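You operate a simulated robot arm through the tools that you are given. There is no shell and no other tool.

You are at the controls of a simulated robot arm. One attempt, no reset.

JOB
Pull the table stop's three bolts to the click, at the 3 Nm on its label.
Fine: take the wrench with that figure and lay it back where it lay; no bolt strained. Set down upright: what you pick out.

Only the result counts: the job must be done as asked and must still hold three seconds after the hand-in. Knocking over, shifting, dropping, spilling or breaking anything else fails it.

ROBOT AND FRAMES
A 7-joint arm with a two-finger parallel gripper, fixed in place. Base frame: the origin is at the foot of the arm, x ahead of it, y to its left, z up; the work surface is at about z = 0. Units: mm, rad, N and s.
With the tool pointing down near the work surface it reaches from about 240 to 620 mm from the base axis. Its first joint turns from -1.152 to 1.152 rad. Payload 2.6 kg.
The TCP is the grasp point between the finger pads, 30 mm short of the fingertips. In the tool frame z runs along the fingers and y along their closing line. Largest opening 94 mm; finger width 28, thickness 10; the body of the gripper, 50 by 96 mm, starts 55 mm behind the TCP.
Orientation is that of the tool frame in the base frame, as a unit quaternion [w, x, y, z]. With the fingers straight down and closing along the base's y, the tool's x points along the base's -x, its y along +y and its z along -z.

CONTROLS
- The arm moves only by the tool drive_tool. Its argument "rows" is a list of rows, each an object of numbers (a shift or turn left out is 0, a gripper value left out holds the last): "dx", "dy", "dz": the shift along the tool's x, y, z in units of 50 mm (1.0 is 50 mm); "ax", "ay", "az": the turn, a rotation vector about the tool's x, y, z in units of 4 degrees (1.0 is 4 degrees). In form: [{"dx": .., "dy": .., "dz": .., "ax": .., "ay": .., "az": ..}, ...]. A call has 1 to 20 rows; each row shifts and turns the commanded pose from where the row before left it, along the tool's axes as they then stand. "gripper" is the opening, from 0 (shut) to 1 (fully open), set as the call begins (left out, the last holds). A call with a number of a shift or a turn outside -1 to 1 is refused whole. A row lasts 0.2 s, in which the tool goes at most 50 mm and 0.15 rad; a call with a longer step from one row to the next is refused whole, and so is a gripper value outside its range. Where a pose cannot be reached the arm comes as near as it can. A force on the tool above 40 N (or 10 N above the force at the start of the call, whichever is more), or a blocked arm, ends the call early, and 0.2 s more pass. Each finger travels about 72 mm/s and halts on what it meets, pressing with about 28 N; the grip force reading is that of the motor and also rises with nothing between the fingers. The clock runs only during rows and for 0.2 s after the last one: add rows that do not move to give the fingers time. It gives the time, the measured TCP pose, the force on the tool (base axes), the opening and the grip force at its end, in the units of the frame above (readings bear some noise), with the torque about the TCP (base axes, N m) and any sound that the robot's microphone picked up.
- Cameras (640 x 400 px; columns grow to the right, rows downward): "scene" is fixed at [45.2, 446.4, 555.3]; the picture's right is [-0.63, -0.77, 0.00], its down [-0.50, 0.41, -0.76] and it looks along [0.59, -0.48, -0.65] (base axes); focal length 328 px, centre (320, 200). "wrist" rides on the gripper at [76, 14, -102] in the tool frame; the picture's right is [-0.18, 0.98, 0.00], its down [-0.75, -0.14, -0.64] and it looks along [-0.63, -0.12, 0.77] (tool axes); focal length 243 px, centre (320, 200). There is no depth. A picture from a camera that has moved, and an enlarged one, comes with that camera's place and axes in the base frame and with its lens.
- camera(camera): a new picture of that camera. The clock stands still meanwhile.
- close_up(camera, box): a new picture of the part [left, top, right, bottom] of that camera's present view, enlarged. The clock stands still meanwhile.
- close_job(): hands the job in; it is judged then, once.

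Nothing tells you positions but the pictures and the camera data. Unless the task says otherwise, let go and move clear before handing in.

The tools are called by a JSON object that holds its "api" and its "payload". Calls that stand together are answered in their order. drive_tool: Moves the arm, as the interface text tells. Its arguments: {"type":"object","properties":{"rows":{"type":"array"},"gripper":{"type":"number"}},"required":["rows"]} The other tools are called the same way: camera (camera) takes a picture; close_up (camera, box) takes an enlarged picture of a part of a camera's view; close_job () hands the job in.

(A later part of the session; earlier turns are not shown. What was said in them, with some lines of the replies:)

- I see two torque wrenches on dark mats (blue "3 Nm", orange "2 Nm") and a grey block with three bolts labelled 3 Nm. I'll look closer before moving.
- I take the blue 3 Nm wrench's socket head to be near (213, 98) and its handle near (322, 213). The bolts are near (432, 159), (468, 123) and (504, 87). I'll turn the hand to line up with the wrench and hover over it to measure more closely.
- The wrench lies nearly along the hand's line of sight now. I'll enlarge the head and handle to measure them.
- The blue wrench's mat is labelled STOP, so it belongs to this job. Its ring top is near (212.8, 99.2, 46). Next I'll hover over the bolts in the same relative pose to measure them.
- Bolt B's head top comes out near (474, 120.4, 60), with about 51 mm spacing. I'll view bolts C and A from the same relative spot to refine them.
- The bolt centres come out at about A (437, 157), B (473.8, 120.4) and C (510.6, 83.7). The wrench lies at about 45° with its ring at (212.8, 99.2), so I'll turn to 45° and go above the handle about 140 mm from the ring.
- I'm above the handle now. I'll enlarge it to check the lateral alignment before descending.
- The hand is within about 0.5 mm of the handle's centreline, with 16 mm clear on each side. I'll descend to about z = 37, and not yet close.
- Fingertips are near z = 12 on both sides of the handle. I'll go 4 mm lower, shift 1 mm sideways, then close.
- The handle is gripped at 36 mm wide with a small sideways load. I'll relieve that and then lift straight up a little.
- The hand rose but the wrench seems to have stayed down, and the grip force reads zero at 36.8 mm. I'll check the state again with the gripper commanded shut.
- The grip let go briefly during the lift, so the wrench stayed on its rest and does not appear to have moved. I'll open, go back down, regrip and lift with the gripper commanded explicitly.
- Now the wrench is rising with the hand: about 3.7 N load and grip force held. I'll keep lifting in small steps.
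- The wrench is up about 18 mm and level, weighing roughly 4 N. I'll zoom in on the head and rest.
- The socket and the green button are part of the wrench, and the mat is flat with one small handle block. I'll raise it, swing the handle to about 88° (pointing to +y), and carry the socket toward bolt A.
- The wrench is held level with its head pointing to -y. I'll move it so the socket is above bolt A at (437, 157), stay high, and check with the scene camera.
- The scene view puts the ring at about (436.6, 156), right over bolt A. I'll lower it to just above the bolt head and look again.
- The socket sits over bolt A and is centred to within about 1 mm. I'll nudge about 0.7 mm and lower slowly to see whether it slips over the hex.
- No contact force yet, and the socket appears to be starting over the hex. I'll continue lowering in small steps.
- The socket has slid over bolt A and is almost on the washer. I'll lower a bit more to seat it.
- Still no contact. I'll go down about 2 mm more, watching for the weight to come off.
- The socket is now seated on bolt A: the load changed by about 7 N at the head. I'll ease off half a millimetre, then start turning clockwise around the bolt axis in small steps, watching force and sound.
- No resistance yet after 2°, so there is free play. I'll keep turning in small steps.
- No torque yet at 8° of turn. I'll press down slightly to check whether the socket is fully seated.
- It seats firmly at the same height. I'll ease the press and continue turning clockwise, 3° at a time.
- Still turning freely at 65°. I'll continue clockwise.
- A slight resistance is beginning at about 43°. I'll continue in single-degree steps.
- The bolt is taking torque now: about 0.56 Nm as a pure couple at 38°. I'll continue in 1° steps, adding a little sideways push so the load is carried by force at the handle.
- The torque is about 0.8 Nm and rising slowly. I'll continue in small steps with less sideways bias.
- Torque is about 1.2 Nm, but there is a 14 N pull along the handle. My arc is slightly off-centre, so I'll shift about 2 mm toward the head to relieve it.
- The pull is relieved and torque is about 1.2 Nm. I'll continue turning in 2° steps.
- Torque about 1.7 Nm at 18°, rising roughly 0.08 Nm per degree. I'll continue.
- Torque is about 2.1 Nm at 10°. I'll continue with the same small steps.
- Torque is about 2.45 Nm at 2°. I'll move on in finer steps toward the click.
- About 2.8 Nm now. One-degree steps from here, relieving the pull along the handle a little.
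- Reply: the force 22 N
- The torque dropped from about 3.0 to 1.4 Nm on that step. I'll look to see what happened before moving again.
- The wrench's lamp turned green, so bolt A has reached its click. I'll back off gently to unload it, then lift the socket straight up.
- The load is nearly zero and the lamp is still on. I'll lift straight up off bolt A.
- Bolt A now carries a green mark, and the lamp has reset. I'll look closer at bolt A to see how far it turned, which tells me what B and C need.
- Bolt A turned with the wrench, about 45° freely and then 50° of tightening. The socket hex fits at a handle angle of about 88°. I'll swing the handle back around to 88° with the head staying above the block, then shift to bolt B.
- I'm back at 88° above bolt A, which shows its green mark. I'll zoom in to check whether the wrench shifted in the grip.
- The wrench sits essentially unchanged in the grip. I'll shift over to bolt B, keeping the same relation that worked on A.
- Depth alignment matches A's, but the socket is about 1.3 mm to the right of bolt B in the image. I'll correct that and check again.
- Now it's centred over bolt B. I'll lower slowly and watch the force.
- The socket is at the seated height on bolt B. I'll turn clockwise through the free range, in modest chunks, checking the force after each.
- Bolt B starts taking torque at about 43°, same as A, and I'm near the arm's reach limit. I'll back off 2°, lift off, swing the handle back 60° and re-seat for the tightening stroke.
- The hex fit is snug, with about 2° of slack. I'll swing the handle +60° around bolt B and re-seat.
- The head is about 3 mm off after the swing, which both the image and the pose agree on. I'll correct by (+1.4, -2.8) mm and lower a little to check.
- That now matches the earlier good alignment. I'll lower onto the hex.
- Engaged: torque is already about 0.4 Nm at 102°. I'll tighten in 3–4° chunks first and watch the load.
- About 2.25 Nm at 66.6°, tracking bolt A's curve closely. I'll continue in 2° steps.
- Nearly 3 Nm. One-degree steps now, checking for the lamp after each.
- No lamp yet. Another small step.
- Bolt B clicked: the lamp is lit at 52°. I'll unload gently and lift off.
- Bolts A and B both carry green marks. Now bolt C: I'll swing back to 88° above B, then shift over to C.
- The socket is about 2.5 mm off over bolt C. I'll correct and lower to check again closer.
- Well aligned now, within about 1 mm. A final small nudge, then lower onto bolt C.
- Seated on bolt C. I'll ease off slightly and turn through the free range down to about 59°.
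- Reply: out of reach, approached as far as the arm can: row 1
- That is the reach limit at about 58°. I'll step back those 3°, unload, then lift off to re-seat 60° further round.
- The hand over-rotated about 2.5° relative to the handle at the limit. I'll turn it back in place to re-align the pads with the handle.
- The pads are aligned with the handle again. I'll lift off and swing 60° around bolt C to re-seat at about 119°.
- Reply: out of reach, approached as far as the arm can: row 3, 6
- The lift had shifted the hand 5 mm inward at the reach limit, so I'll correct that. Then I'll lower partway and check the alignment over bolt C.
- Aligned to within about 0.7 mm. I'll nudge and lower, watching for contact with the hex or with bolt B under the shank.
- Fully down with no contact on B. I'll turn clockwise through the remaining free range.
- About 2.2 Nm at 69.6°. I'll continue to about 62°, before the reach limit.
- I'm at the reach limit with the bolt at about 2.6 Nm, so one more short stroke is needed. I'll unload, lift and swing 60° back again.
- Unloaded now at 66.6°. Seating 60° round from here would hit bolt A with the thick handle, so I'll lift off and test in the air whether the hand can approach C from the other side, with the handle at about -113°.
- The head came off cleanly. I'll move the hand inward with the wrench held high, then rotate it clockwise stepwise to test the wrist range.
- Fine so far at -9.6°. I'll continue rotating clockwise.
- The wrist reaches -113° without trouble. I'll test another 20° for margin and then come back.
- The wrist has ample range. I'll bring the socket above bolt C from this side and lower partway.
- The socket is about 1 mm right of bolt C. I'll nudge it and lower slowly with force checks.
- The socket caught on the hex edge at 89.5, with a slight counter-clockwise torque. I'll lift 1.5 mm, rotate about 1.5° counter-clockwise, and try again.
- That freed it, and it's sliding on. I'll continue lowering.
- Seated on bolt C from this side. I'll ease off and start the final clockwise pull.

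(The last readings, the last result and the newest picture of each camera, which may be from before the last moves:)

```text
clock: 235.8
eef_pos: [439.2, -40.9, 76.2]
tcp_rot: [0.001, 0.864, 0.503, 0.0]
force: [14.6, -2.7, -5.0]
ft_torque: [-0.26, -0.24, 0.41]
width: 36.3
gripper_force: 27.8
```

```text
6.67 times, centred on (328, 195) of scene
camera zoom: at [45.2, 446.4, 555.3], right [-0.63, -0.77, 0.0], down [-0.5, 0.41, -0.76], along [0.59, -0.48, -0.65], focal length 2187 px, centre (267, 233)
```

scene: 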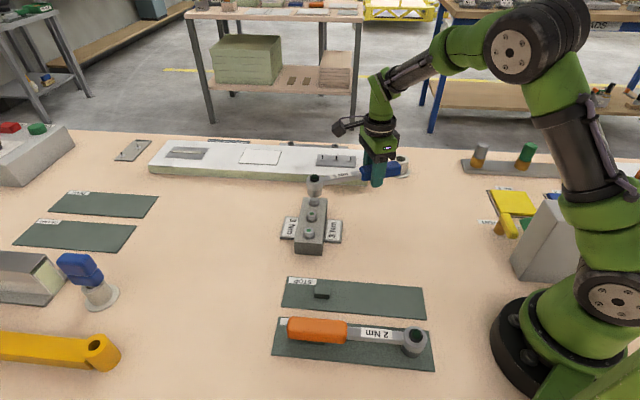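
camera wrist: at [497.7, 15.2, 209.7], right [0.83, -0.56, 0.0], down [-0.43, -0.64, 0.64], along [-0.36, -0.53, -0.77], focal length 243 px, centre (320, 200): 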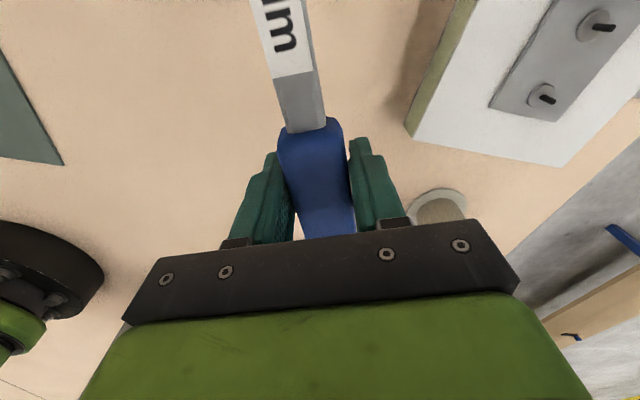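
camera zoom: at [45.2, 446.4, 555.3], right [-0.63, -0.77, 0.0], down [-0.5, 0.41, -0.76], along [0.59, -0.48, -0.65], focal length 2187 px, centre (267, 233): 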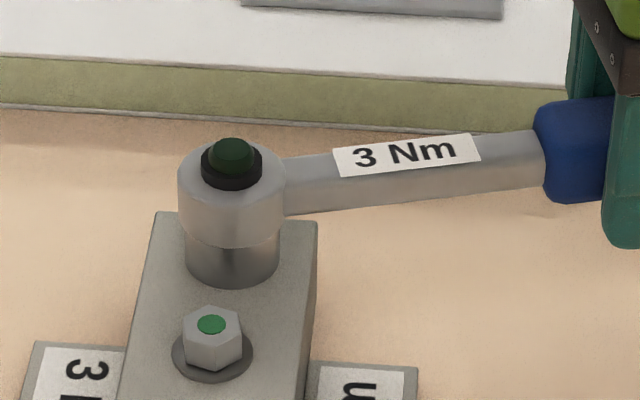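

About 2.4 Nm. One-degree steps now.

{"api": "drive_tool", "payload": {"rows": [{"dx": 0.005, "dy": -0.0523, "az": 0.25}, {}], "gripper": 0}}

{"api": "drive_tool", "payload": {"rows": [{"dx": 0.0004, "dy": -0.0513, "az": 0.25}, {}], "gripper": 0}}

```text
clock: 236.4
eef_pos: [436.2, -40.1, 74.9]
tcp_rot: [0.001, 0.869, 0.495, 0.001]
force: [15.4, -3.2, -2.1]
ft_torque: [-0.02, -0.4, 0.48]
width: 36.5
gripper_force: 27.9
```

```text
clock: 237.0
eef_pos: [434.6, -39.1, 76.9]
tcp_rot: [0.0, 0.873, 0.487, 0.0]
force: [16.6, -3.2, -4.8]
ft_torque: [-0.29, -0.17, 0.39]
width: 36.2
gripper_force: 27.9
```

{"api": "drive_tool", "payload": {"rows": [{"dx": 0.004, "dy": -0.0513, "az": 0.25}, {}], "gripper": 0}}

{"api": "drive_tool", "payload": {"rows": [{"dx": 0.0004, "dy": -0.0513, "az": 0.25}, {}], "gripper": 0}}

{"api": "drive_tool", "payload": {"rows": [{"dx": 0.0004, "dy": -0.0513, "az": 0.25}, {}], "gripper": 0}}

```text
clock: 237.6
eef_pos: [434.0, -38.3, 76.6]
tcp_rot: [0.001, 0.877, 0.48, 0.0]
force: [14.7, -4.1, -4.4]
ft_torque: [-0.23, -0.24, 0.7]
width: 36.3
gripper_force: 27.8
```

```text
clock: 238.2
eef_pos: [430.1, -36.5, 75.5]
tcp_rot: [0.001, 0.882, 0.472, 0.0]
force: [14.7, -5.1, -3.3]
ft_torque: [-0.11, -0.23, 0.65]
width: 36.3
gripper_force: 27.9
```

```text
clock: 238.8
eef_pos: [427.4, -34.5, 74.9]
tcp_rot: [0.0, 0.886, 0.465, 0.001]
force: [14.3, -6.5, -2.0]
ft_torque: [-0.03, -0.27, 0.59]
width: 36.8
gripper_force: 28.2
```

{"api": "drive_tool", "payload": {"rows": [{"dx": 0.0004, "dy": -0.0523, "az": 0.25}, {}], "gripper": 0}}

{"api": "close_up", "payload": {"camera": "scene", "box": [280, 165, 376, 225]}}

```text
clock: 239.4
eef_pos: [426.1, -33.4, 76.3]
tcp_rot: [0.002, 0.889, 0.457, 0.0]
force: [18.1, -6.8, -7.3]
ft_torque: [-0.58, -0.07, 0.29]
width: 36.3
gripper_force: 28.2
```

```text
6.67 times, centred on (328, 195) of scene
camera zoom: at [45.2, 446.4, 555.3], right [-0.63, -0.77, 0.0], down [-0.5, 0.41, -0.76], along [0.59, -0.48, -0.65], focal length 2187 px, centre (267, 233)
```

zoom: 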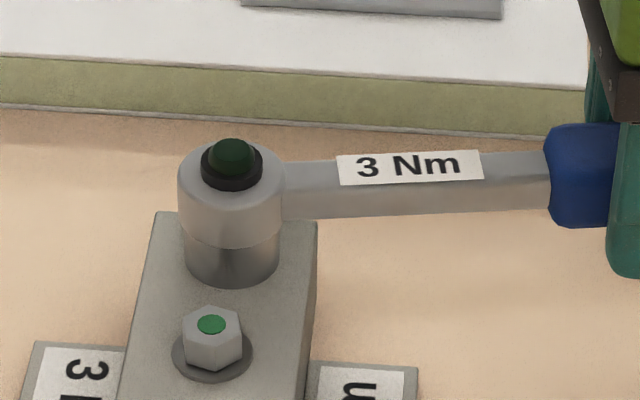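

{"api": "drive_tool", "payload": {"rows": [{"dx": 0.0004, "dy": -0.0493, "az": 0.25}, {}], "gripper": 0}}

{"api": "close_up", "payload": {"camera": "scene", "box": [280, 165, 376, 225]}}

```text
clock: 240.0
eef_pos: [423.8, -32.0, 77.0]
tcp_rot: [0.002, 0.893, 0.449, 0.001]
force: [17.0, -8.4, -3.7]
ft_torque: [-0.28, -0.23, 0.42]
width: 36.3
gripper_force: 27.8
```

```text
6.67 times, centred on (328, 195) of scene
camera zoom: at [45.2, 446.4, 555.3], right [-0.63, -0.77, 0.0], down [-0.5, 0.41, -0.76], along [0.59, -0.48, -0.65], focal length 2187 px, centre (267, 233)
```

zoom: 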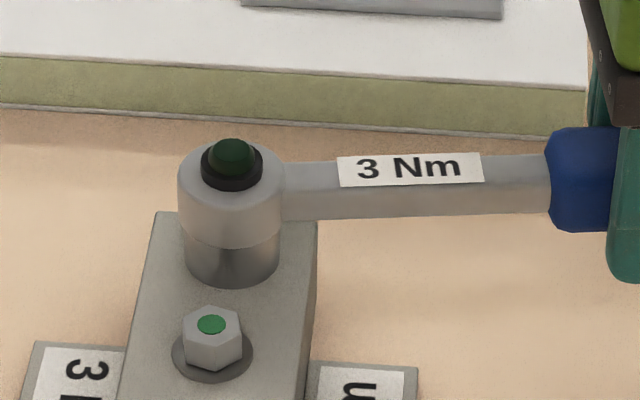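

{"api": "drive_tool", "payload": {"rows": [{"dx": 0.0004, "dy": -0.0493, "az": 0.25}, {}], "gripper": 0}}

{"api": "close_up", "payload": {"camera": "scene", "box": [280, 165, 376, 225]}}

```text
clock: 240.6
eef_pos: [421.6, -31.0, 75.5]
tcp_rot: [0.002, 0.897, 0.442, 0.0]
force: [16.8, -9.0, -5.4]
ft_torque: [-0.43, -0.17, 0.41]
width: 36.4
gripper_force: 27.2
```

```text
6.67 times, centred on (328, 195) of scene
camera zoom: at [45.2, 446.4, 555.3], right [-0.63, -0.77, 0.0], down [-0.5, 0.41, -0.76], along [0.59, -0.48, -0.65], focal length 2187 px, centre (267, 233)
```

zoom: 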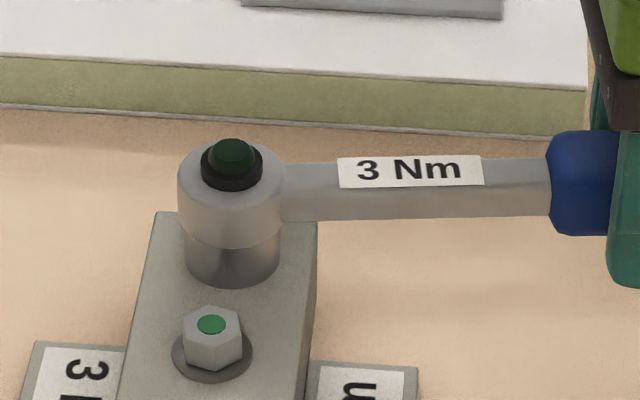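

{"api": "drive_tool", "payload": {"rows": [{"dx": 0.0004, "dy": -0.0503, "az": 0.25}, {}], "gripper": 0}}

{"api": "close_up", "payload": {"camera": "scene", "box": [280, 165, 376, 225]}}

```text
clock: 241.2
eef_pos: [419.6, -27.8, 76.2]
tcp_rot: [0.0, 0.901, 0.434, -0.001]
force: [3.6, -7.5, 0.1]
ft_torque: [0.14, -0.28, 0.22]
width: 36.4
gripper_force: 28.1
```

```text
6.67 times, centred on (328, 195) of scene
camera zoom: at [45.2, 446.4, 555.3], right [-0.63, -0.77, 0.0], down [-0.5, 0.41, -0.76], along [0.59, -0.48, -0.65], focal length 2187 px, centre (267, 233)
```

zoom: 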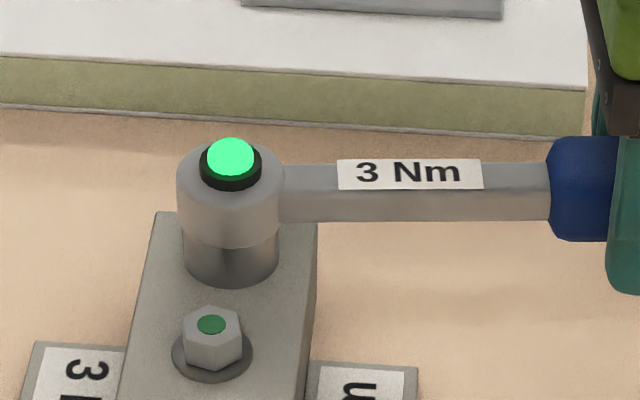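

Bolt C clicked too: the lamp is green. I'll unload gently.

{"api": "drive_tool", "payload": {"rows": [{"dx": 0.0005, "dy": 0.057, "az": -0.25}, {"dx": 0.0005, "dy": 0.057, "az": -0.25}, {}], "gripper": 0}}

```text
clock: 242.0
eef_pos: [422.7, -29.4, 76.2]
tcp_rot: [-0.001, 0.893, 0.45, 0.0]
force: [1.1, 0.0, -3.2]
ft_torque: [0.04, -0.05, 0.46]
width: 36.4
gripper_force: 28.2
```

{"api": "drive_tool", "payload": {"rows": [{"dx": 0.0005, "dy": 0.0453, "az": -0.25}, {}], "gripper": 0}}

{"api": "drive_tool", "payload": {"rows": [{"dz": -0.04}, {"dz": -0.08}, {"dz": -0.12}, {"dz": -0.2}, {"dz": -0.2}, {"dz": -0.2}, {"dz": -0.2}, {"dz": -0.3}, {"dz": -0.3}, {}, {}], "gripper": 0}}

{"api": "close_up", "payload": {"camera": "scene", "box": [260, 130, 420, 250]}}

{"api": "close_up", "payload": {"camera": "wrist", "box": [240, 0, 400, 100]}}

```text
clock: 242.6
eef_pos: [425.4, -32.2, 76.6]
tcp_rot: [-0.001, 0.89, 0.457, 0.0]
force: [0.5, 0.2, -2.9]
ft_torque: [-0.1, 0.1, 0.28]
width: 36.2
gripper_force: 28.1
```

```text
clock: 245.0
eef_pos: [424.8, -33.7, 157.8]
tcp_rot: [0.0, 0.89, 0.456, 0.0]
force: [-0.9, -0.5, -4.8]
ft_torque: [-0.12, 0.08, -0.02]
width: 36.2
gripper_force: 28.1
```

```text
3.33 times, centred on (340, 190) of scene
camera zoom: at [45.2, 446.4, 555.3], right [-0.63, -0.77, 0.0], down [-0.5, 0.41, -0.76], along [0.59, -0.48, -0.65], focal length 1094 px, centre (253, 233)
```

zoom: 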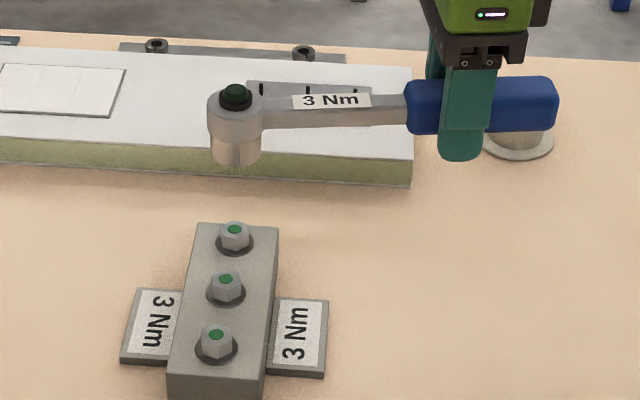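

```text
4.00 times, centred on (320, 50) of wrist
camera zoom: at [481.5, 20.1, 260.9], right [0.69, -0.72, 0.0], down [-0.55, -0.53, 0.64], along [-0.46, -0.44, -0.77], focal length 970 px, centre (320, 800)
```

zoom: 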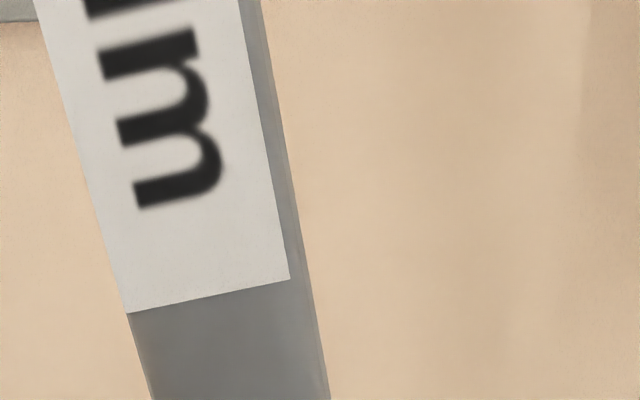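

All three bolts carry green marks. Now I'll bring the wrench back: move inward, rotate it back to 45°, and return to its mat.

{"api": "drive_tool", "payload": {"rows": [{"dx": 0.358, "dy": -0.281}, {"dx": 0.358, "dy": -0.281}, {"dx": 0.358, "dy": -0.281}, {"dx": 0.358, "dy": -0.281}, {"dx": 0.358, "dy": -0.281}, {}], "gripper": 0}}

{"api": "drive_tool", "payload": {"rows": [{"az": -1}, {"az": -1}, {"az": -1}, {"az": -1}, {"az": -1}, {"az": -1}, {"az": -1}, {"az": -1}, {"az": -1}, {"az": -1}, {"az": -1}, {"az": -1}, {"az": -1}, {"az": -1}, {"az": -1}, {"az": -1}, {"az": -1}, {"az": -1}, {"az": -1}, {"az": -1}], "gripper": 0}}

{"api": "drive_tool", "payload": {"rows": [{"az": -1}, {"az": -1}, {"az": -1}, {"az": -1}, {"az": -1}, {"az": -1}, {"az": -1}, {"az": -1}, {"az": -1}, {"az": -1}, {"az": -1}, {"az": -1}, {"az": -1}, {"az": -1}, {"az": -1}, {"az": -1}, {"az": -1}, {"az": -1}, {"az": -1}, {"az": -1}], "gripper": 0}}

{"api": "drive_tool", "payload": {"rows": [{"az": -1}, {"az": -1}, {"az": -0.68}, {}, {}], "gripper": 0}}

{"api": "camera", "payload": {"camera": "scene"}}

```text
clock: 246.4
eef_pos: [419.7, 80.6, 159.7]
tcp_rot: [-0.001, 0.89, 0.456, 0.0]
force: [0.0, -0.4, -3.4]
ft_torque: [-0.07, 0.08, 0.01]
width: 36.7
gripper_force: 28.2
```

```text
clock: 250.6
eef_pos: [418.5, 81.2, 157.8]
tcp_rot: [0.0, 0.388, 0.922, -0.001]
force: [0.4, -0.3, -3.3]
ft_torque: [-0.07, -0.1, -0.02]
width: 36.5
gripper_force: 28.1
```

```text
clock: 254.8
eef_pos: [420.0, 79.1, 158.0]
tcp_rot: [-0.001, -0.296, 0.955, 0.0]
force: [0.0, 0.2, -4.0]
ft_torque: [0.11, -0.09, -0.03]
width: 36.3
gripper_force: 27.8
```

```text
clock: 256.0
eef_pos: [419.3, 80.3, 157.7]
tcp_rot: [0.0, -0.382, 0.924, 0.0]
force: [0.4, 0.4, -3.9]
ft_torque: [0.12, -0.06, 0.0]
width: 36.2
gripper_force: 27.7
```

```text
taken
```

scene: 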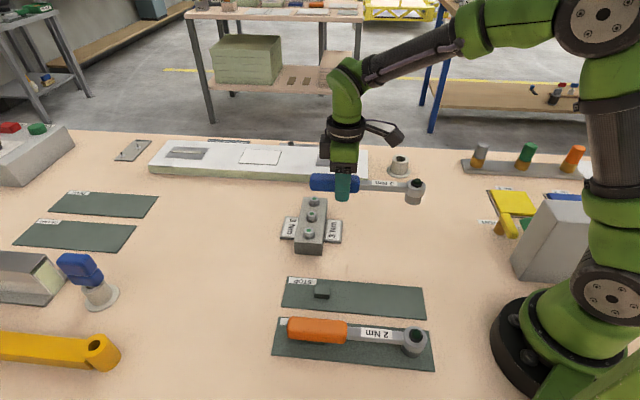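

The wrench is back at 45°. I'll carry it over its mat, at the same height I had after the first lift, so I can compare pictures.

{"api": "drive_tool", "payload": {"rows": [{"dx": -0.0306, "dy": 0.4563}, {"dx": -0.0306, "dy": 0.4563}, {"dx": -0.0306, "dy": 0.4563}, {"dx": -0.0306, "dy": 0.4563}, {"dx": -0.0306, "dy": 0.4563}, {"dx": -0.0306, "dy": 0.4563}, {"dx": -0.0306, "dy": 0.4563}, {}, {"dz": 0.3}, {"dz": 0.3}, {"dz": 0.24}, {}, {}], "gripper": 0}}

{"api": "close_up", "payload": {"camera": "scene", "box": [280, 210, 440, 310]}}

{"api": "close_up", "payload": {"camera": "scene", "box": [380, 235, 460, 285]}}

{"api": "close_up", "payload": {"camera": "wrist", "box": [240, 0, 400, 100]}}

```text
clock: 258.8
eef_pos: [315.9, 200.2, 114.9]
tcp_rot: [0.0, -0.382, 0.924, 0.0]
force: [0.4, -0.5, -3.1]
ft_torque: [0.08, -0.11, -0.01]
width: 36.5
gripper_force: 28.0
```

```text
4.00 times, centred on (360, 260) of scene
camera zoom: at [45.2, 446.5, 555.3], right [-0.63, -0.77, 0.0], down [-0.5, 0.41, -0.76], along [0.59, -0.48, -0.65], focal length 1312 px, centre (160, -40)
```

zoom: 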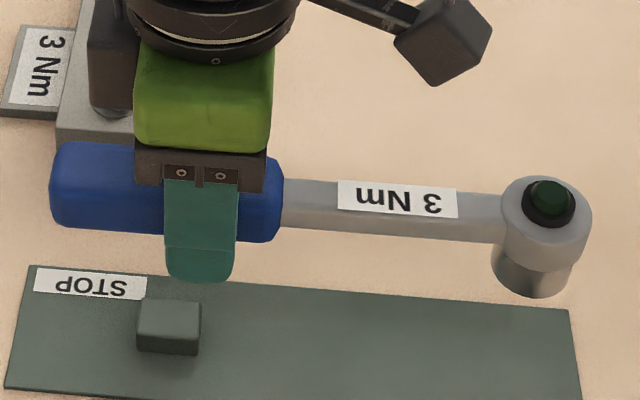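

```text
8.00 times, centred on (420, 260) of scene
camera zoom: at [45.2, 446.5, 555.3], right [-0.63, -0.77, 0.0], down [-0.5, 0.41, -0.76], along [0.59, -0.48, -0.65], focal length 2625 px, centre (-480, -280)
```

zoom: 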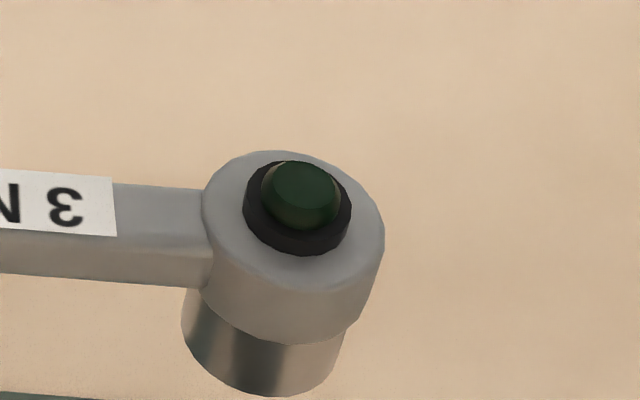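

```text
4.00 times, centred on (320, 50) of wrist
camera zoom: at [251.8, 157.8, 218.5], right [-0.57, 0.82, 0.0], down [0.63, 0.43, 0.64], along [0.53, 0.36, -0.77], focal length 970 px, centre (320, 800)
```

zoom: 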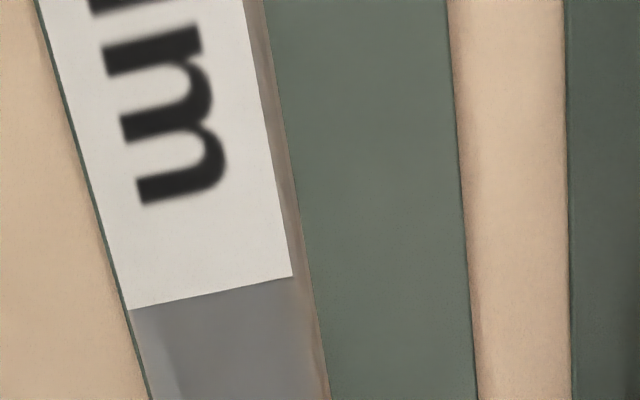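

The wrench is within about 2 mm of its original line. I'll correct that and lower closer to the mat before fine-checking against the first pictures.

{"api": "drive_tool", "payload": {"rows": [{"dx": 0.0254, "dy": -0.0254}, {"dz": 0.3}, {"dz": 0.3}, {"dz": 0.3}, {"dz": 0.2}, {}, {}], "gripper": 0}}

{"api": "close_up", "payload": {"camera": "scene", "box": [375, 260, 455, 310]}}

{"api": "close_up", "payload": {"camera": "scene", "box": [272, 265, 368, 325]}}

{"api": "close_up", "payload": {"camera": "wrist", "box": [240, 0, 400, 100]}}

```text
clock: 260.4
eef_pos: [314.6, 200.6, 60.7]
tcp_rot: [0.0, -0.383, 0.924, -0.001]
force: [-0.3, 0.8, -4.4]
ft_torque: [0.09, -0.09, 0.02]
width: 36.3
gripper_force: 27.9
```

```text
8.00 times, centred on (415, 285) of scene
camera zoom: at [45.2, 446.5, 555.3], right [-0.63, -0.77, 0.0], down [-0.5, 0.41, -0.76], along [0.59, -0.48, -0.65], focal length 2625 px, centre (-440, -480)
```

zoom: 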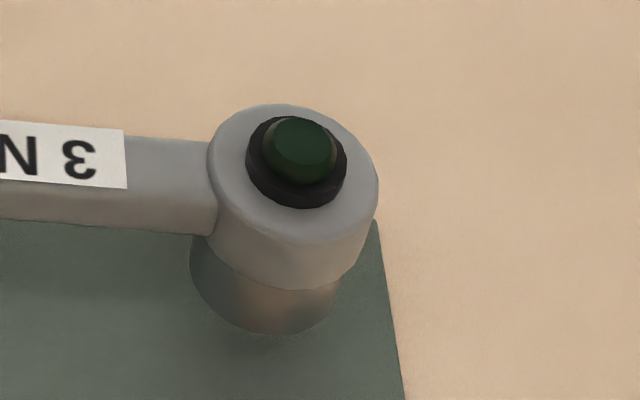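

```text
6.67 times, centred on (320, 295) of scene
camera zoom: at [45.2, 446.5, 555.3], right [-0.63, -0.77, 0.0], down [-0.5, 0.41, -0.76], along [0.59, -0.48, -0.65], focal length 2187 px, centre (320, -433)
```

zoom: 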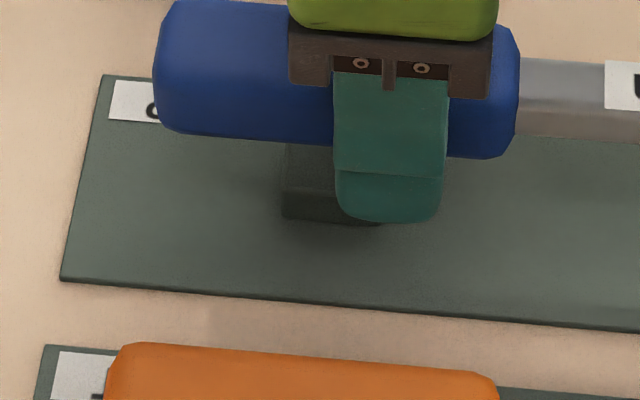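

```text
4.00 times, centred on (320, 50) of wrist
camera zoom: at [251.6, 155.5, 163.3], right [-0.57, 0.82, 0.0], down [0.63, 0.43, 0.64], along [0.53, 0.36, -0.77], focal length 970 px, centre (320, 800)
```

zoom: 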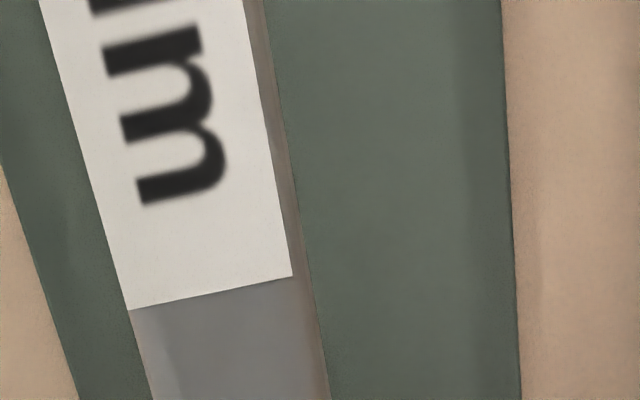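

It matches the original image positions to within half a millimetre. I'll lower straight down, slowly at the end, watching for the load to come off.

{"api": "drive_tool", "payload": {"rows": [{"dz": 0.1}, {"dz": 0.1}, {"dz": 0.1}, {"dz": 0.06}, {}, {}], "gripper": 0}}

{"api": "close_up", "payload": {"camera": "scene", "box": [375, 260, 455, 310]}}

{"api": "close_up", "payload": {"camera": "scene", "box": [272, 265, 368, 325]}}

```text
clock: 261.8
eef_pos: [314.7, 199.8, 42.4]
tcp_rot: [0.0, -0.383, 0.924, 0.001]
force: [0.9, -0.7, -3.5]
ft_torque: [0.12, -0.08, -0.03]
width: 36.4
gripper_force: 27.8
```

```text
8.00 times, centred on (415, 285) of scene
camera zoom: at [45.2, 446.5, 555.3], right [-0.63, -0.77, 0.0], down [-0.5, 0.41, -0.76], along [0.59, -0.48, -0.65], focal length 2625 px, centre (-440, -480)
```

zoom: 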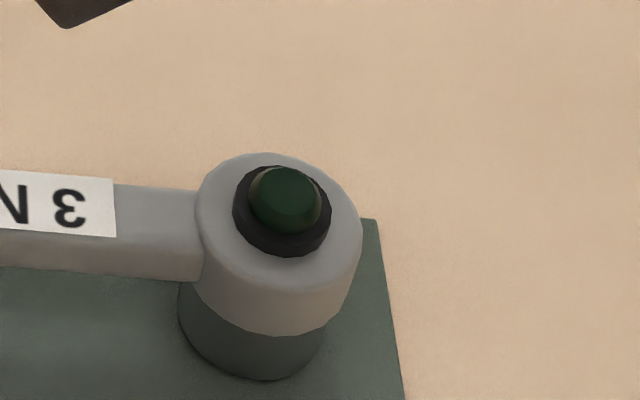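

```text
6.67 times, centred on (320, 295) of scene
camera zoom: at [45.2, 446.5, 555.3], right [-0.63, -0.77, 0.0], down [-0.5, 0.41, -0.76], along [0.59, -0.48, -0.65], focal length 2187 px, centre (320, -433)
```

zoom: 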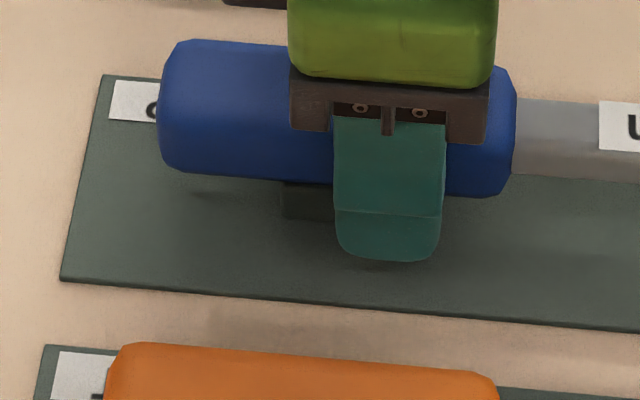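

About 5 mm to go, and well aligned. I'll lower in small steps.

{"api": "drive_tool", "payload": {"rows": [{"dz": 0.04}, {"dz": 0.03}, {}, {}], "gripper": 0}}

{"api": "drive_tool", "payload": {"rows": [{"dz": 0.016}, {}, {}], "gripper": 0}}

```text
clock: 262.8
eef_pos: [315.4, 198.9, 39.3]
tcp_rot: [0.0, -0.383, 0.924, 0.0]
force: [0.1, 1.7, 3.4]
ft_torque: [-0.65, 0.54, -0.17]
width: 36.1
gripper_force: 28.2
```

```text
clock: 263.6
eef_pos: [316.0, 199.4, 37.3]
tcp_rot: [0.001, -0.382, 0.924, 0.0]
force: [-7.5, -2.8, 19.7]
ft_torque: [-0.02, 0.05, -0.11]
width: 36.1
gripper_force: 27.8
```

The wrench is resting on the mat and its handle block, and I'm pressing a little. I'll ease up and check before releasing.

{"api": "drive_tool", "payload": {"rows": [{"dz": -0.012}, {}], "gripper": 0}}

{"api": "close_up", "payload": {"camera": "scene", "box": [375, 260, 455, 310]}}

{"api": "close_up", "payload": {"camera": "scene", "box": [272, 265, 368, 325]}}

```text
clock: 264.2
eef_pos: [314.8, 199.2, 38.6]
tcp_rot: [0.001, -0.384, 0.923, 0.0]
force: [1.5, 1.6, 0.9]
ft_torque: [0.17, -0.18, -0.06]
width: 36.4
gripper_force: 27.6
```

```text
8.00 times, centred on (415, 285) of scene
camera zoom: at [45.2, 446.4, 555.3], right [-0.63, -0.77, 0.0], down [-0.5, 0.41, -0.76], along [0.59, -0.48, -0.65], focal length 2625 px, centre (-440, -480)
```

zoom: 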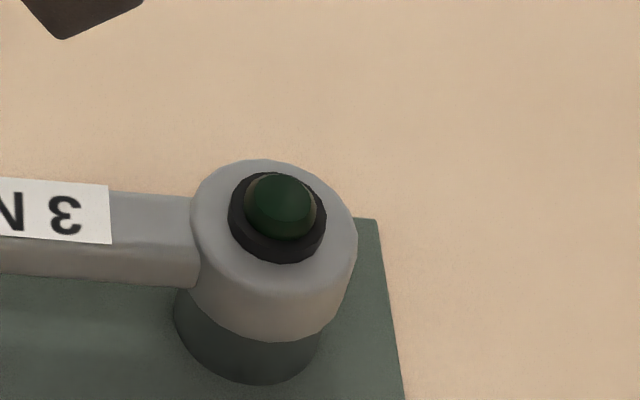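

```text
6.67 times, centred on (320, 295) of scene
camera zoom: at [45.2, 446.4, 555.3], right [-0.63, -0.77, 0.0], down [-0.5, 0.41, -0.76], along [0.59, -0.48, -0.65], focal length 2187 px, centre (320, -433)
```

zoom: 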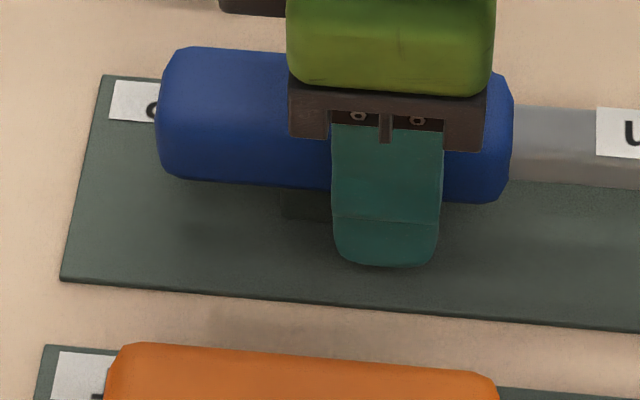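

It's resting level, about 2 mm off sideways from where it lay. I'll lift 2 mm, shift it back by 2 mm, and set it down again.

{"api": "drive_tool", "payload": {"rows": [{"dz": -0.06}, {"dy": 0.02}, {"dy": 0.02}, {}, {"dz": 0.03}, {"dz": 0.02}, {}, {}], "gripper": 0}}

{"api": "drive_tool", "payload": {"rows": [{"dz": 0.012}, {}, {}], "gripper": 0}}

{"api": "close_up", "payload": {"camera": "scene", "box": [375, 260, 455, 310]}}

{"api": "close_up", "payload": {"camera": "scene", "box": [272, 265, 368, 325]}}

```text
clock: 266.0
eef_pos: [314.0, 199.7, 40.4]
tcp_rot: [0.0, -0.382, 0.924, 0.001]
force: [-0.2, -1.0, -4.0]
ft_torque: [0.08, -0.08, 0.04]
width: 36.3
gripper_force: 28.1
```

```text
clock: 266.8
eef_pos: [314.0, 200.2, 40.3]
tcp_rot: [0.0, -0.382, 0.924, 0.0]
force: [0.1, -0.3, -4.7]
ft_torque: [0.06, -0.07, 0.04]
width: 36.3
gripper_force: 27.5
```

```text
8.00 times, centred on (415, 285) of scene
camera zoom: at [45.2, 446.5, 555.3], right [-0.63, -0.77, 0.0], down [-0.5, 0.41, -0.76], along [0.59, -0.48, -0.65], focal length 2625 px, centre (-440, -480)
```

zoom: 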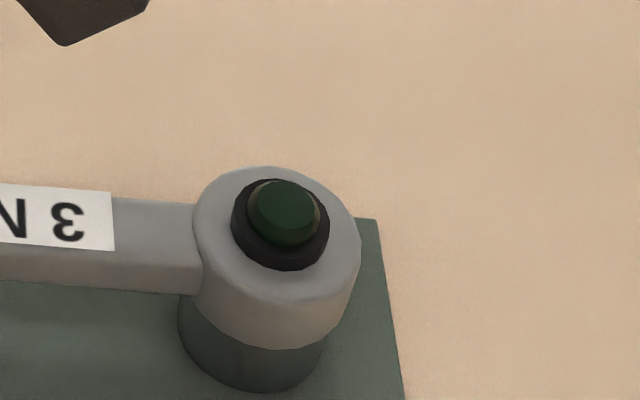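

```text
6.67 times, centred on (320, 295) of scene
camera zoom: at [45.2, 446.5, 555.3], right [-0.63, -0.77, 0.0], down [-0.5, 0.41, -0.76], along [0.59, -0.48, -0.65], focal length 2187 px, centre (320, -433)
```

zoom: 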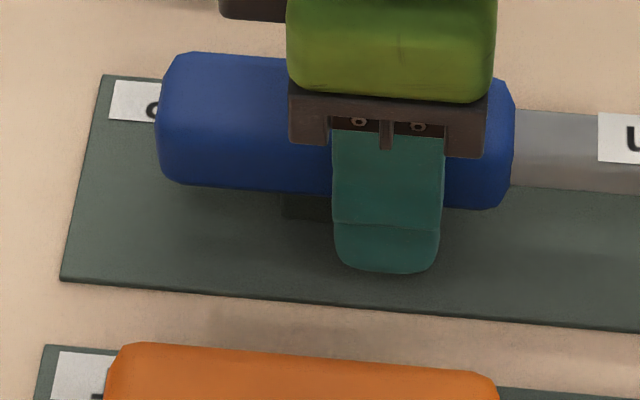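

That matches the original picture almost exactly. I'll lower the last fraction until the mat carries the weight.

{"api": "drive_tool", "payload": {"rows": [{"dz": 0.012}, {}, {}], "gripper": 0}}

{"api": "drive_tool", "payload": {"rows": [{"dz": 0.01}, {}, {}], "gripper": 0}}

```text
clock: 267.6
eef_pos: [312.4, 200.3, 39.5]
tcp_rot: [0.0, -0.382, 0.924, 0.0]
force: [-0.3, 0.2, -3.2]
ft_torque: [0.09, -0.12, 0.01]
width: 36.1
gripper_force: 27.4
```

```text
clock: 268.4
eef_pos: [312.9, 199.4, 39.4]
tcp_rot: [-0.001, -0.382, 0.924, -0.001]
force: [-6.8, -6.8, 18.0]
ft_torque: [-0.14, 0.07, 0.15]
width: 36.4
gripper_force: 27.8
```

{"api": "drive_tool", "payload": {"rows": [{"dz": -0.008}, {}], "gripper": 0}}

{"api": "close_up", "payload": {"camera": "scene", "box": [375, 260, 455, 310]}}

{"api": "close_up", "payload": {"camera": "scene", "box": [272, 265, 368, 325]}}

```text
clock: 269.0
eef_pos: [311.9, 201.0, 38.5]
tcp_rot: [-0.001, -0.382, 0.924, -0.001]
force: [-14.5, -11.6, 29.6]
ft_torque: [0.06, -0.06, -0.01]
width: 36.4
gripper_force: 27.9
```

```text
8.00 times, centred on (415, 285) of scene
camera zoom: at [45.1, 446.4, 555.4], right [-0.63, -0.77, 0.0], down [-0.5, 0.41, -0.76], along [0.59, -0.48, -0.65], focal length 2625 px, centre (-440, -480)
```

zoom: 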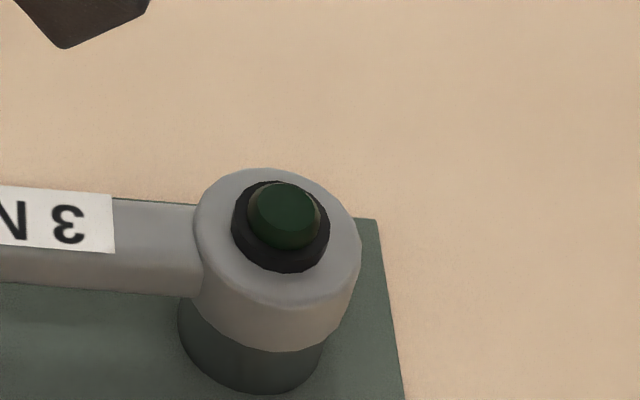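

```text
6.67 times, centred on (320, 295) of scene
camera zoom: at [45.1, 446.4, 555.4], right [-0.63, -0.77, 0.0], down [-0.5, 0.41, -0.76], along [0.59, -0.48, -0.65], focal length 2187 px, centre (320, -433)
```

zoom: 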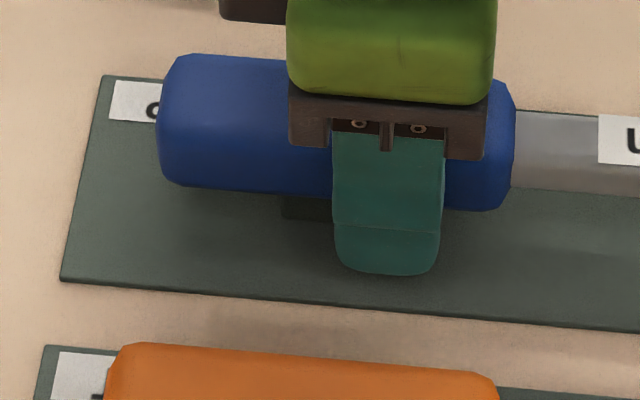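

The press is still building as the arm settles, so I'll raise it a bit more.

{"api": "drive_tool", "payload": {"rows": [{"dz": -0.016}, {}, {}], "gripper": 0}}

```text
clock: 269.8
eef_pos: [313.2, 199.6, 38.8]
tcp_rot: [0.001, -0.384, 0.923, 0.0]
force: [0.4, 0.3, -4.1]
ft_torque: [0.11, -0.11, -0.01]
width: 36.4
gripper_force: 27.9
```

{"api": "drive_tool", "payload": {"rows": [{"dz": 0.009}, {}, {}], "gripper": 0}}

{"api": "drive_tool", "payload": {"rows": [{}, {}], "gripper": 0}}

```text
clock: 270.6
eef_pos: [313.6, 199.8, 38.7]
tcp_rot: [-0.001, -0.382, 0.924, -0.001]
force: [-0.5, 0.5, -3.0]
ft_torque: [0.09, -0.07, 0.0]
width: 36.3
gripper_force: 28.2
```

```text
clock: 271.2
eef_pos: [313.6, 201.3, 38.4]
tcp_rot: [0.0, -0.383, 0.924, 0.0]
force: [0.0, 0.4, -5.0]
ft_torque: [0.1, -0.1, 0.0]
width: 36.2
gripper_force: 27.9
```

{"api": "drive_tool", "payload": {"rows": [{"dz": 0.005}, {}, {}, {}], "gripper": 0}}

{"api": "drive_tool", "payload": {"rows": [{"dz": 0.004}, {}, {}, {}], "gripper": 0}}

```text
clock: 272.2
eef_pos: [313.2, 200.8, 38.9]
tcp_rot: [0.0, -0.383, 0.924, 0.0]
force: [-0.5, 2.0, 1.4]
ft_torque: [-0.05, 0.04, -0.16]
width: 36.2
gripper_force: 28.3
```

```text
clock: 273.2
eef_pos: [313.1, 199.6, 38.4]
tcp_rot: [-0.001, -0.383, 0.924, 0.001]
force: [-1.9, -1.7, 12.7]
ft_torque: [-0.02, 0.06, 0.03]
width: 36.4
gripper_force: 28.1
```

Both ends are carried by the mat now. I'll ease a touch and open the fingers slightly.

{"api": "drive_tool", "payload": {"rows": [{"dz": -0.003}, {}, {}], "gripper": 0}}

{"api": "drive_tool", "payload": {"rows": [{}, {}, {}], "gripper": 0.48}}

{"api": "close_up", "payload": {"camera": "scene", "box": [375, 260, 455, 310]}}

{"api": "close_up", "payload": {"camera": "scene", "box": [272, 265, 368, 325]}}

{"api": "camera", "payload": {"camera": "wrist"}}

```text
clock: 274.0
eef_pos: [313.9, 199.9, 38.9]
tcp_rot: [0.001, -0.382, 0.924, 0.0]
force: [-7.3, -10.2, 29.1]
ft_torque: [-0.07, 0.05, 0.12]
width: 36.1
gripper_force: 28.2
```

```text
clock: 274.8
eef_pos: [313.9, 200.9, 38.0]
tcp_rot: [-0.001, -0.383, 0.924, -0.001]
force: [-0.2, -0.4, -0.9]
ft_torque: [-0.03, 0.0, 0.01]
width: 45.0
gripper_force: 0.0
```

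```text
8.00 times, centred on (415, 285) of scene
camera zoom: at [45.2, 446.4, 555.3], right [-0.63, -0.77, 0.0], down [-0.5, 0.41, -0.76], along [0.59, -0.48, -0.65], focal length 2625 px, centre (-440, -480)
```

zoom: 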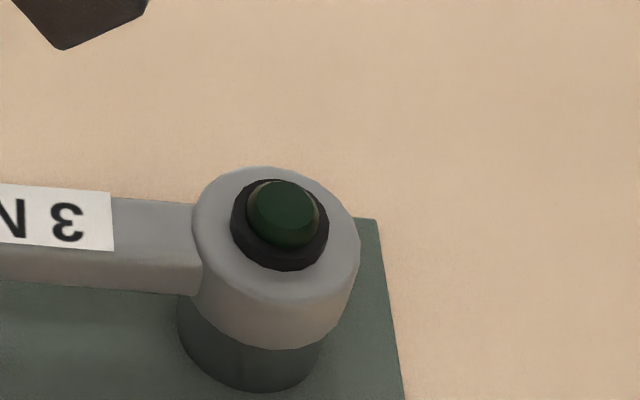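

```text
6.67 times, centred on (320, 295) of scene
camera zoom: at [45.2, 446.4, 555.3], right [-0.63, -0.77, 0.0], down [-0.5, 0.41, -0.76], along [0.59, -0.48, -0.65], focal length 2187 px, centre (320, -433)
```

zoom: 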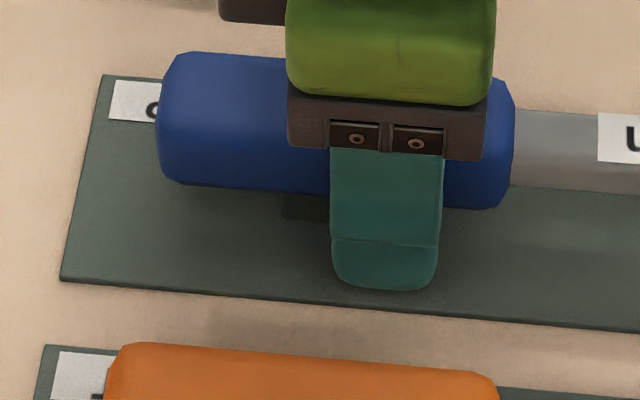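

```text
taken
camera wrist: at [250.4, 157.1, 140.7], right [-0.57, 0.82, 0.0], down [0.63, 0.43, 0.64], along [0.53, 0.36, -0.77], focal length 243 px, centre (320, 200)
```

wrist: 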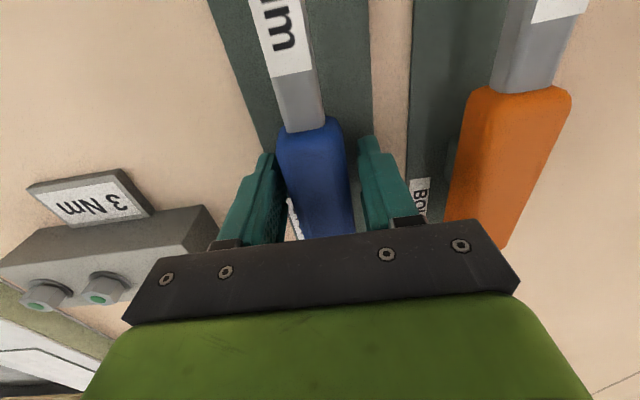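

The wrench sits exactly where it started, and the fingers are clear of it. I'll open wider and rise straight up.

{"api": "drive_tool", "payload": {"rows": [{}, {}, {}], "gripper": 0.68}}

{"api": "drive_tool", "payload": {"rows": [{"dz": -0.1}, {"dz": -0.2}, {"dz": -0.4}, {"dz": -0.5}, {"dz": -0.6}, {"dz": -0.6}, {"dz": -0.6}, {"dz": -0.6}, {}, {}]}}

{"api": "camera", "payload": {"camera": "scene"}}

{"api": "close_up", "payload": {"camera": "scene", "box": [260, 260, 450, 380]}}

{"api": "close_up", "payload": {"camera": "scene", "box": [260, 180, 380, 260]}}

```text
clock: 275.6
eef_pos: [312.8, 200.0, 37.3]
tcp_rot: [0.0, -0.383, 0.924, 0.0]
force: [0.4, 0.4, -0.7]
ft_torque: [-0.03, 0.0, 0.0]
width: 63.6
gripper_force: 0.0
```

```text
clock: 277.8
eef_pos: [312.7, 198.7, 219.0]
tcp_rot: [0.0, -0.382, 0.924, -0.001]
force: [-0.4, 0.2, -0.5]
ft_torque: [-0.06, -0.02, -0.02]
width: 63.8
gripper_force: 0.0
```

```text
taken
```

scene: 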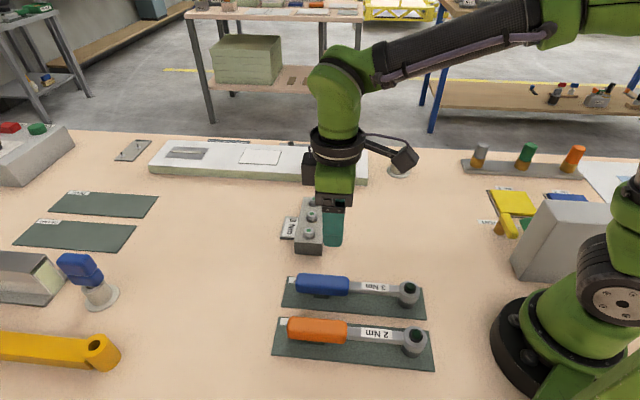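

```text
3.33 times, centred on (355, 320) of scene
camera zoom: at [45.2, 446.4, 555.3], right [-0.63, -0.77, 0.0], down [-0.5, 0.41, -0.76], along [0.59, -0.48, -0.65], focal length 1094 px, centre (203, -200)
```

zoom: 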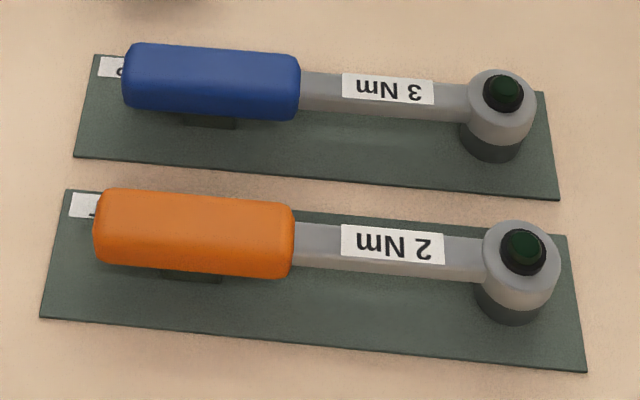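

```text
5.00 times, centred on (320, 220) of scene
camera zoom: at [45.2, 446.4, 555.3], right [-0.63, -0.77, 0.0], down [-0.5, 0.41, -0.76], along [0.59, -0.48, -0.65], focal length 1640 px, centre (320, 100)
```

zoom: 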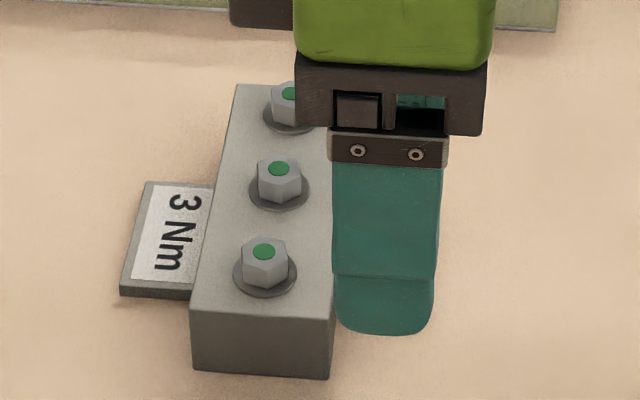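

The blue 3 Nm wrench lies on its STOP mat just as it did at the start, and all three bolts show green. The hand is clear and nothing else has moved, so I'll hand the job in.

{"api": "close_job", "payload": {}}

```text
The job is handed in.
```

I pulled all three of the table stop's bolts to the click with the blue 3 Nm wrench. The wrench lies back on its STOP mat where it lay, upright. I've handed the job in and have no verdict yet.

- **Clicks:** the microphone never reported a sound. I took the wrench's green lamp and the drop in torque as the click on each bolt. All three bolts now carry a green mark on the head.
- **Torque:** my readings just before each click were 2.9 to 3.15 Nm, with noise of about 0.1 to 0.2 Nm. I stopped turning as soon as each lamp lit.
- **Far bolt:** it needed three strokes, with the last one from the other side of the block. The arm reached its limit partway, and the hand was pulled about 2.5° off the handle before I realigned it.
- **Put-back:** the wrench's final picture matches its first one to within about half a millimetre. I saw nothing else shifted.
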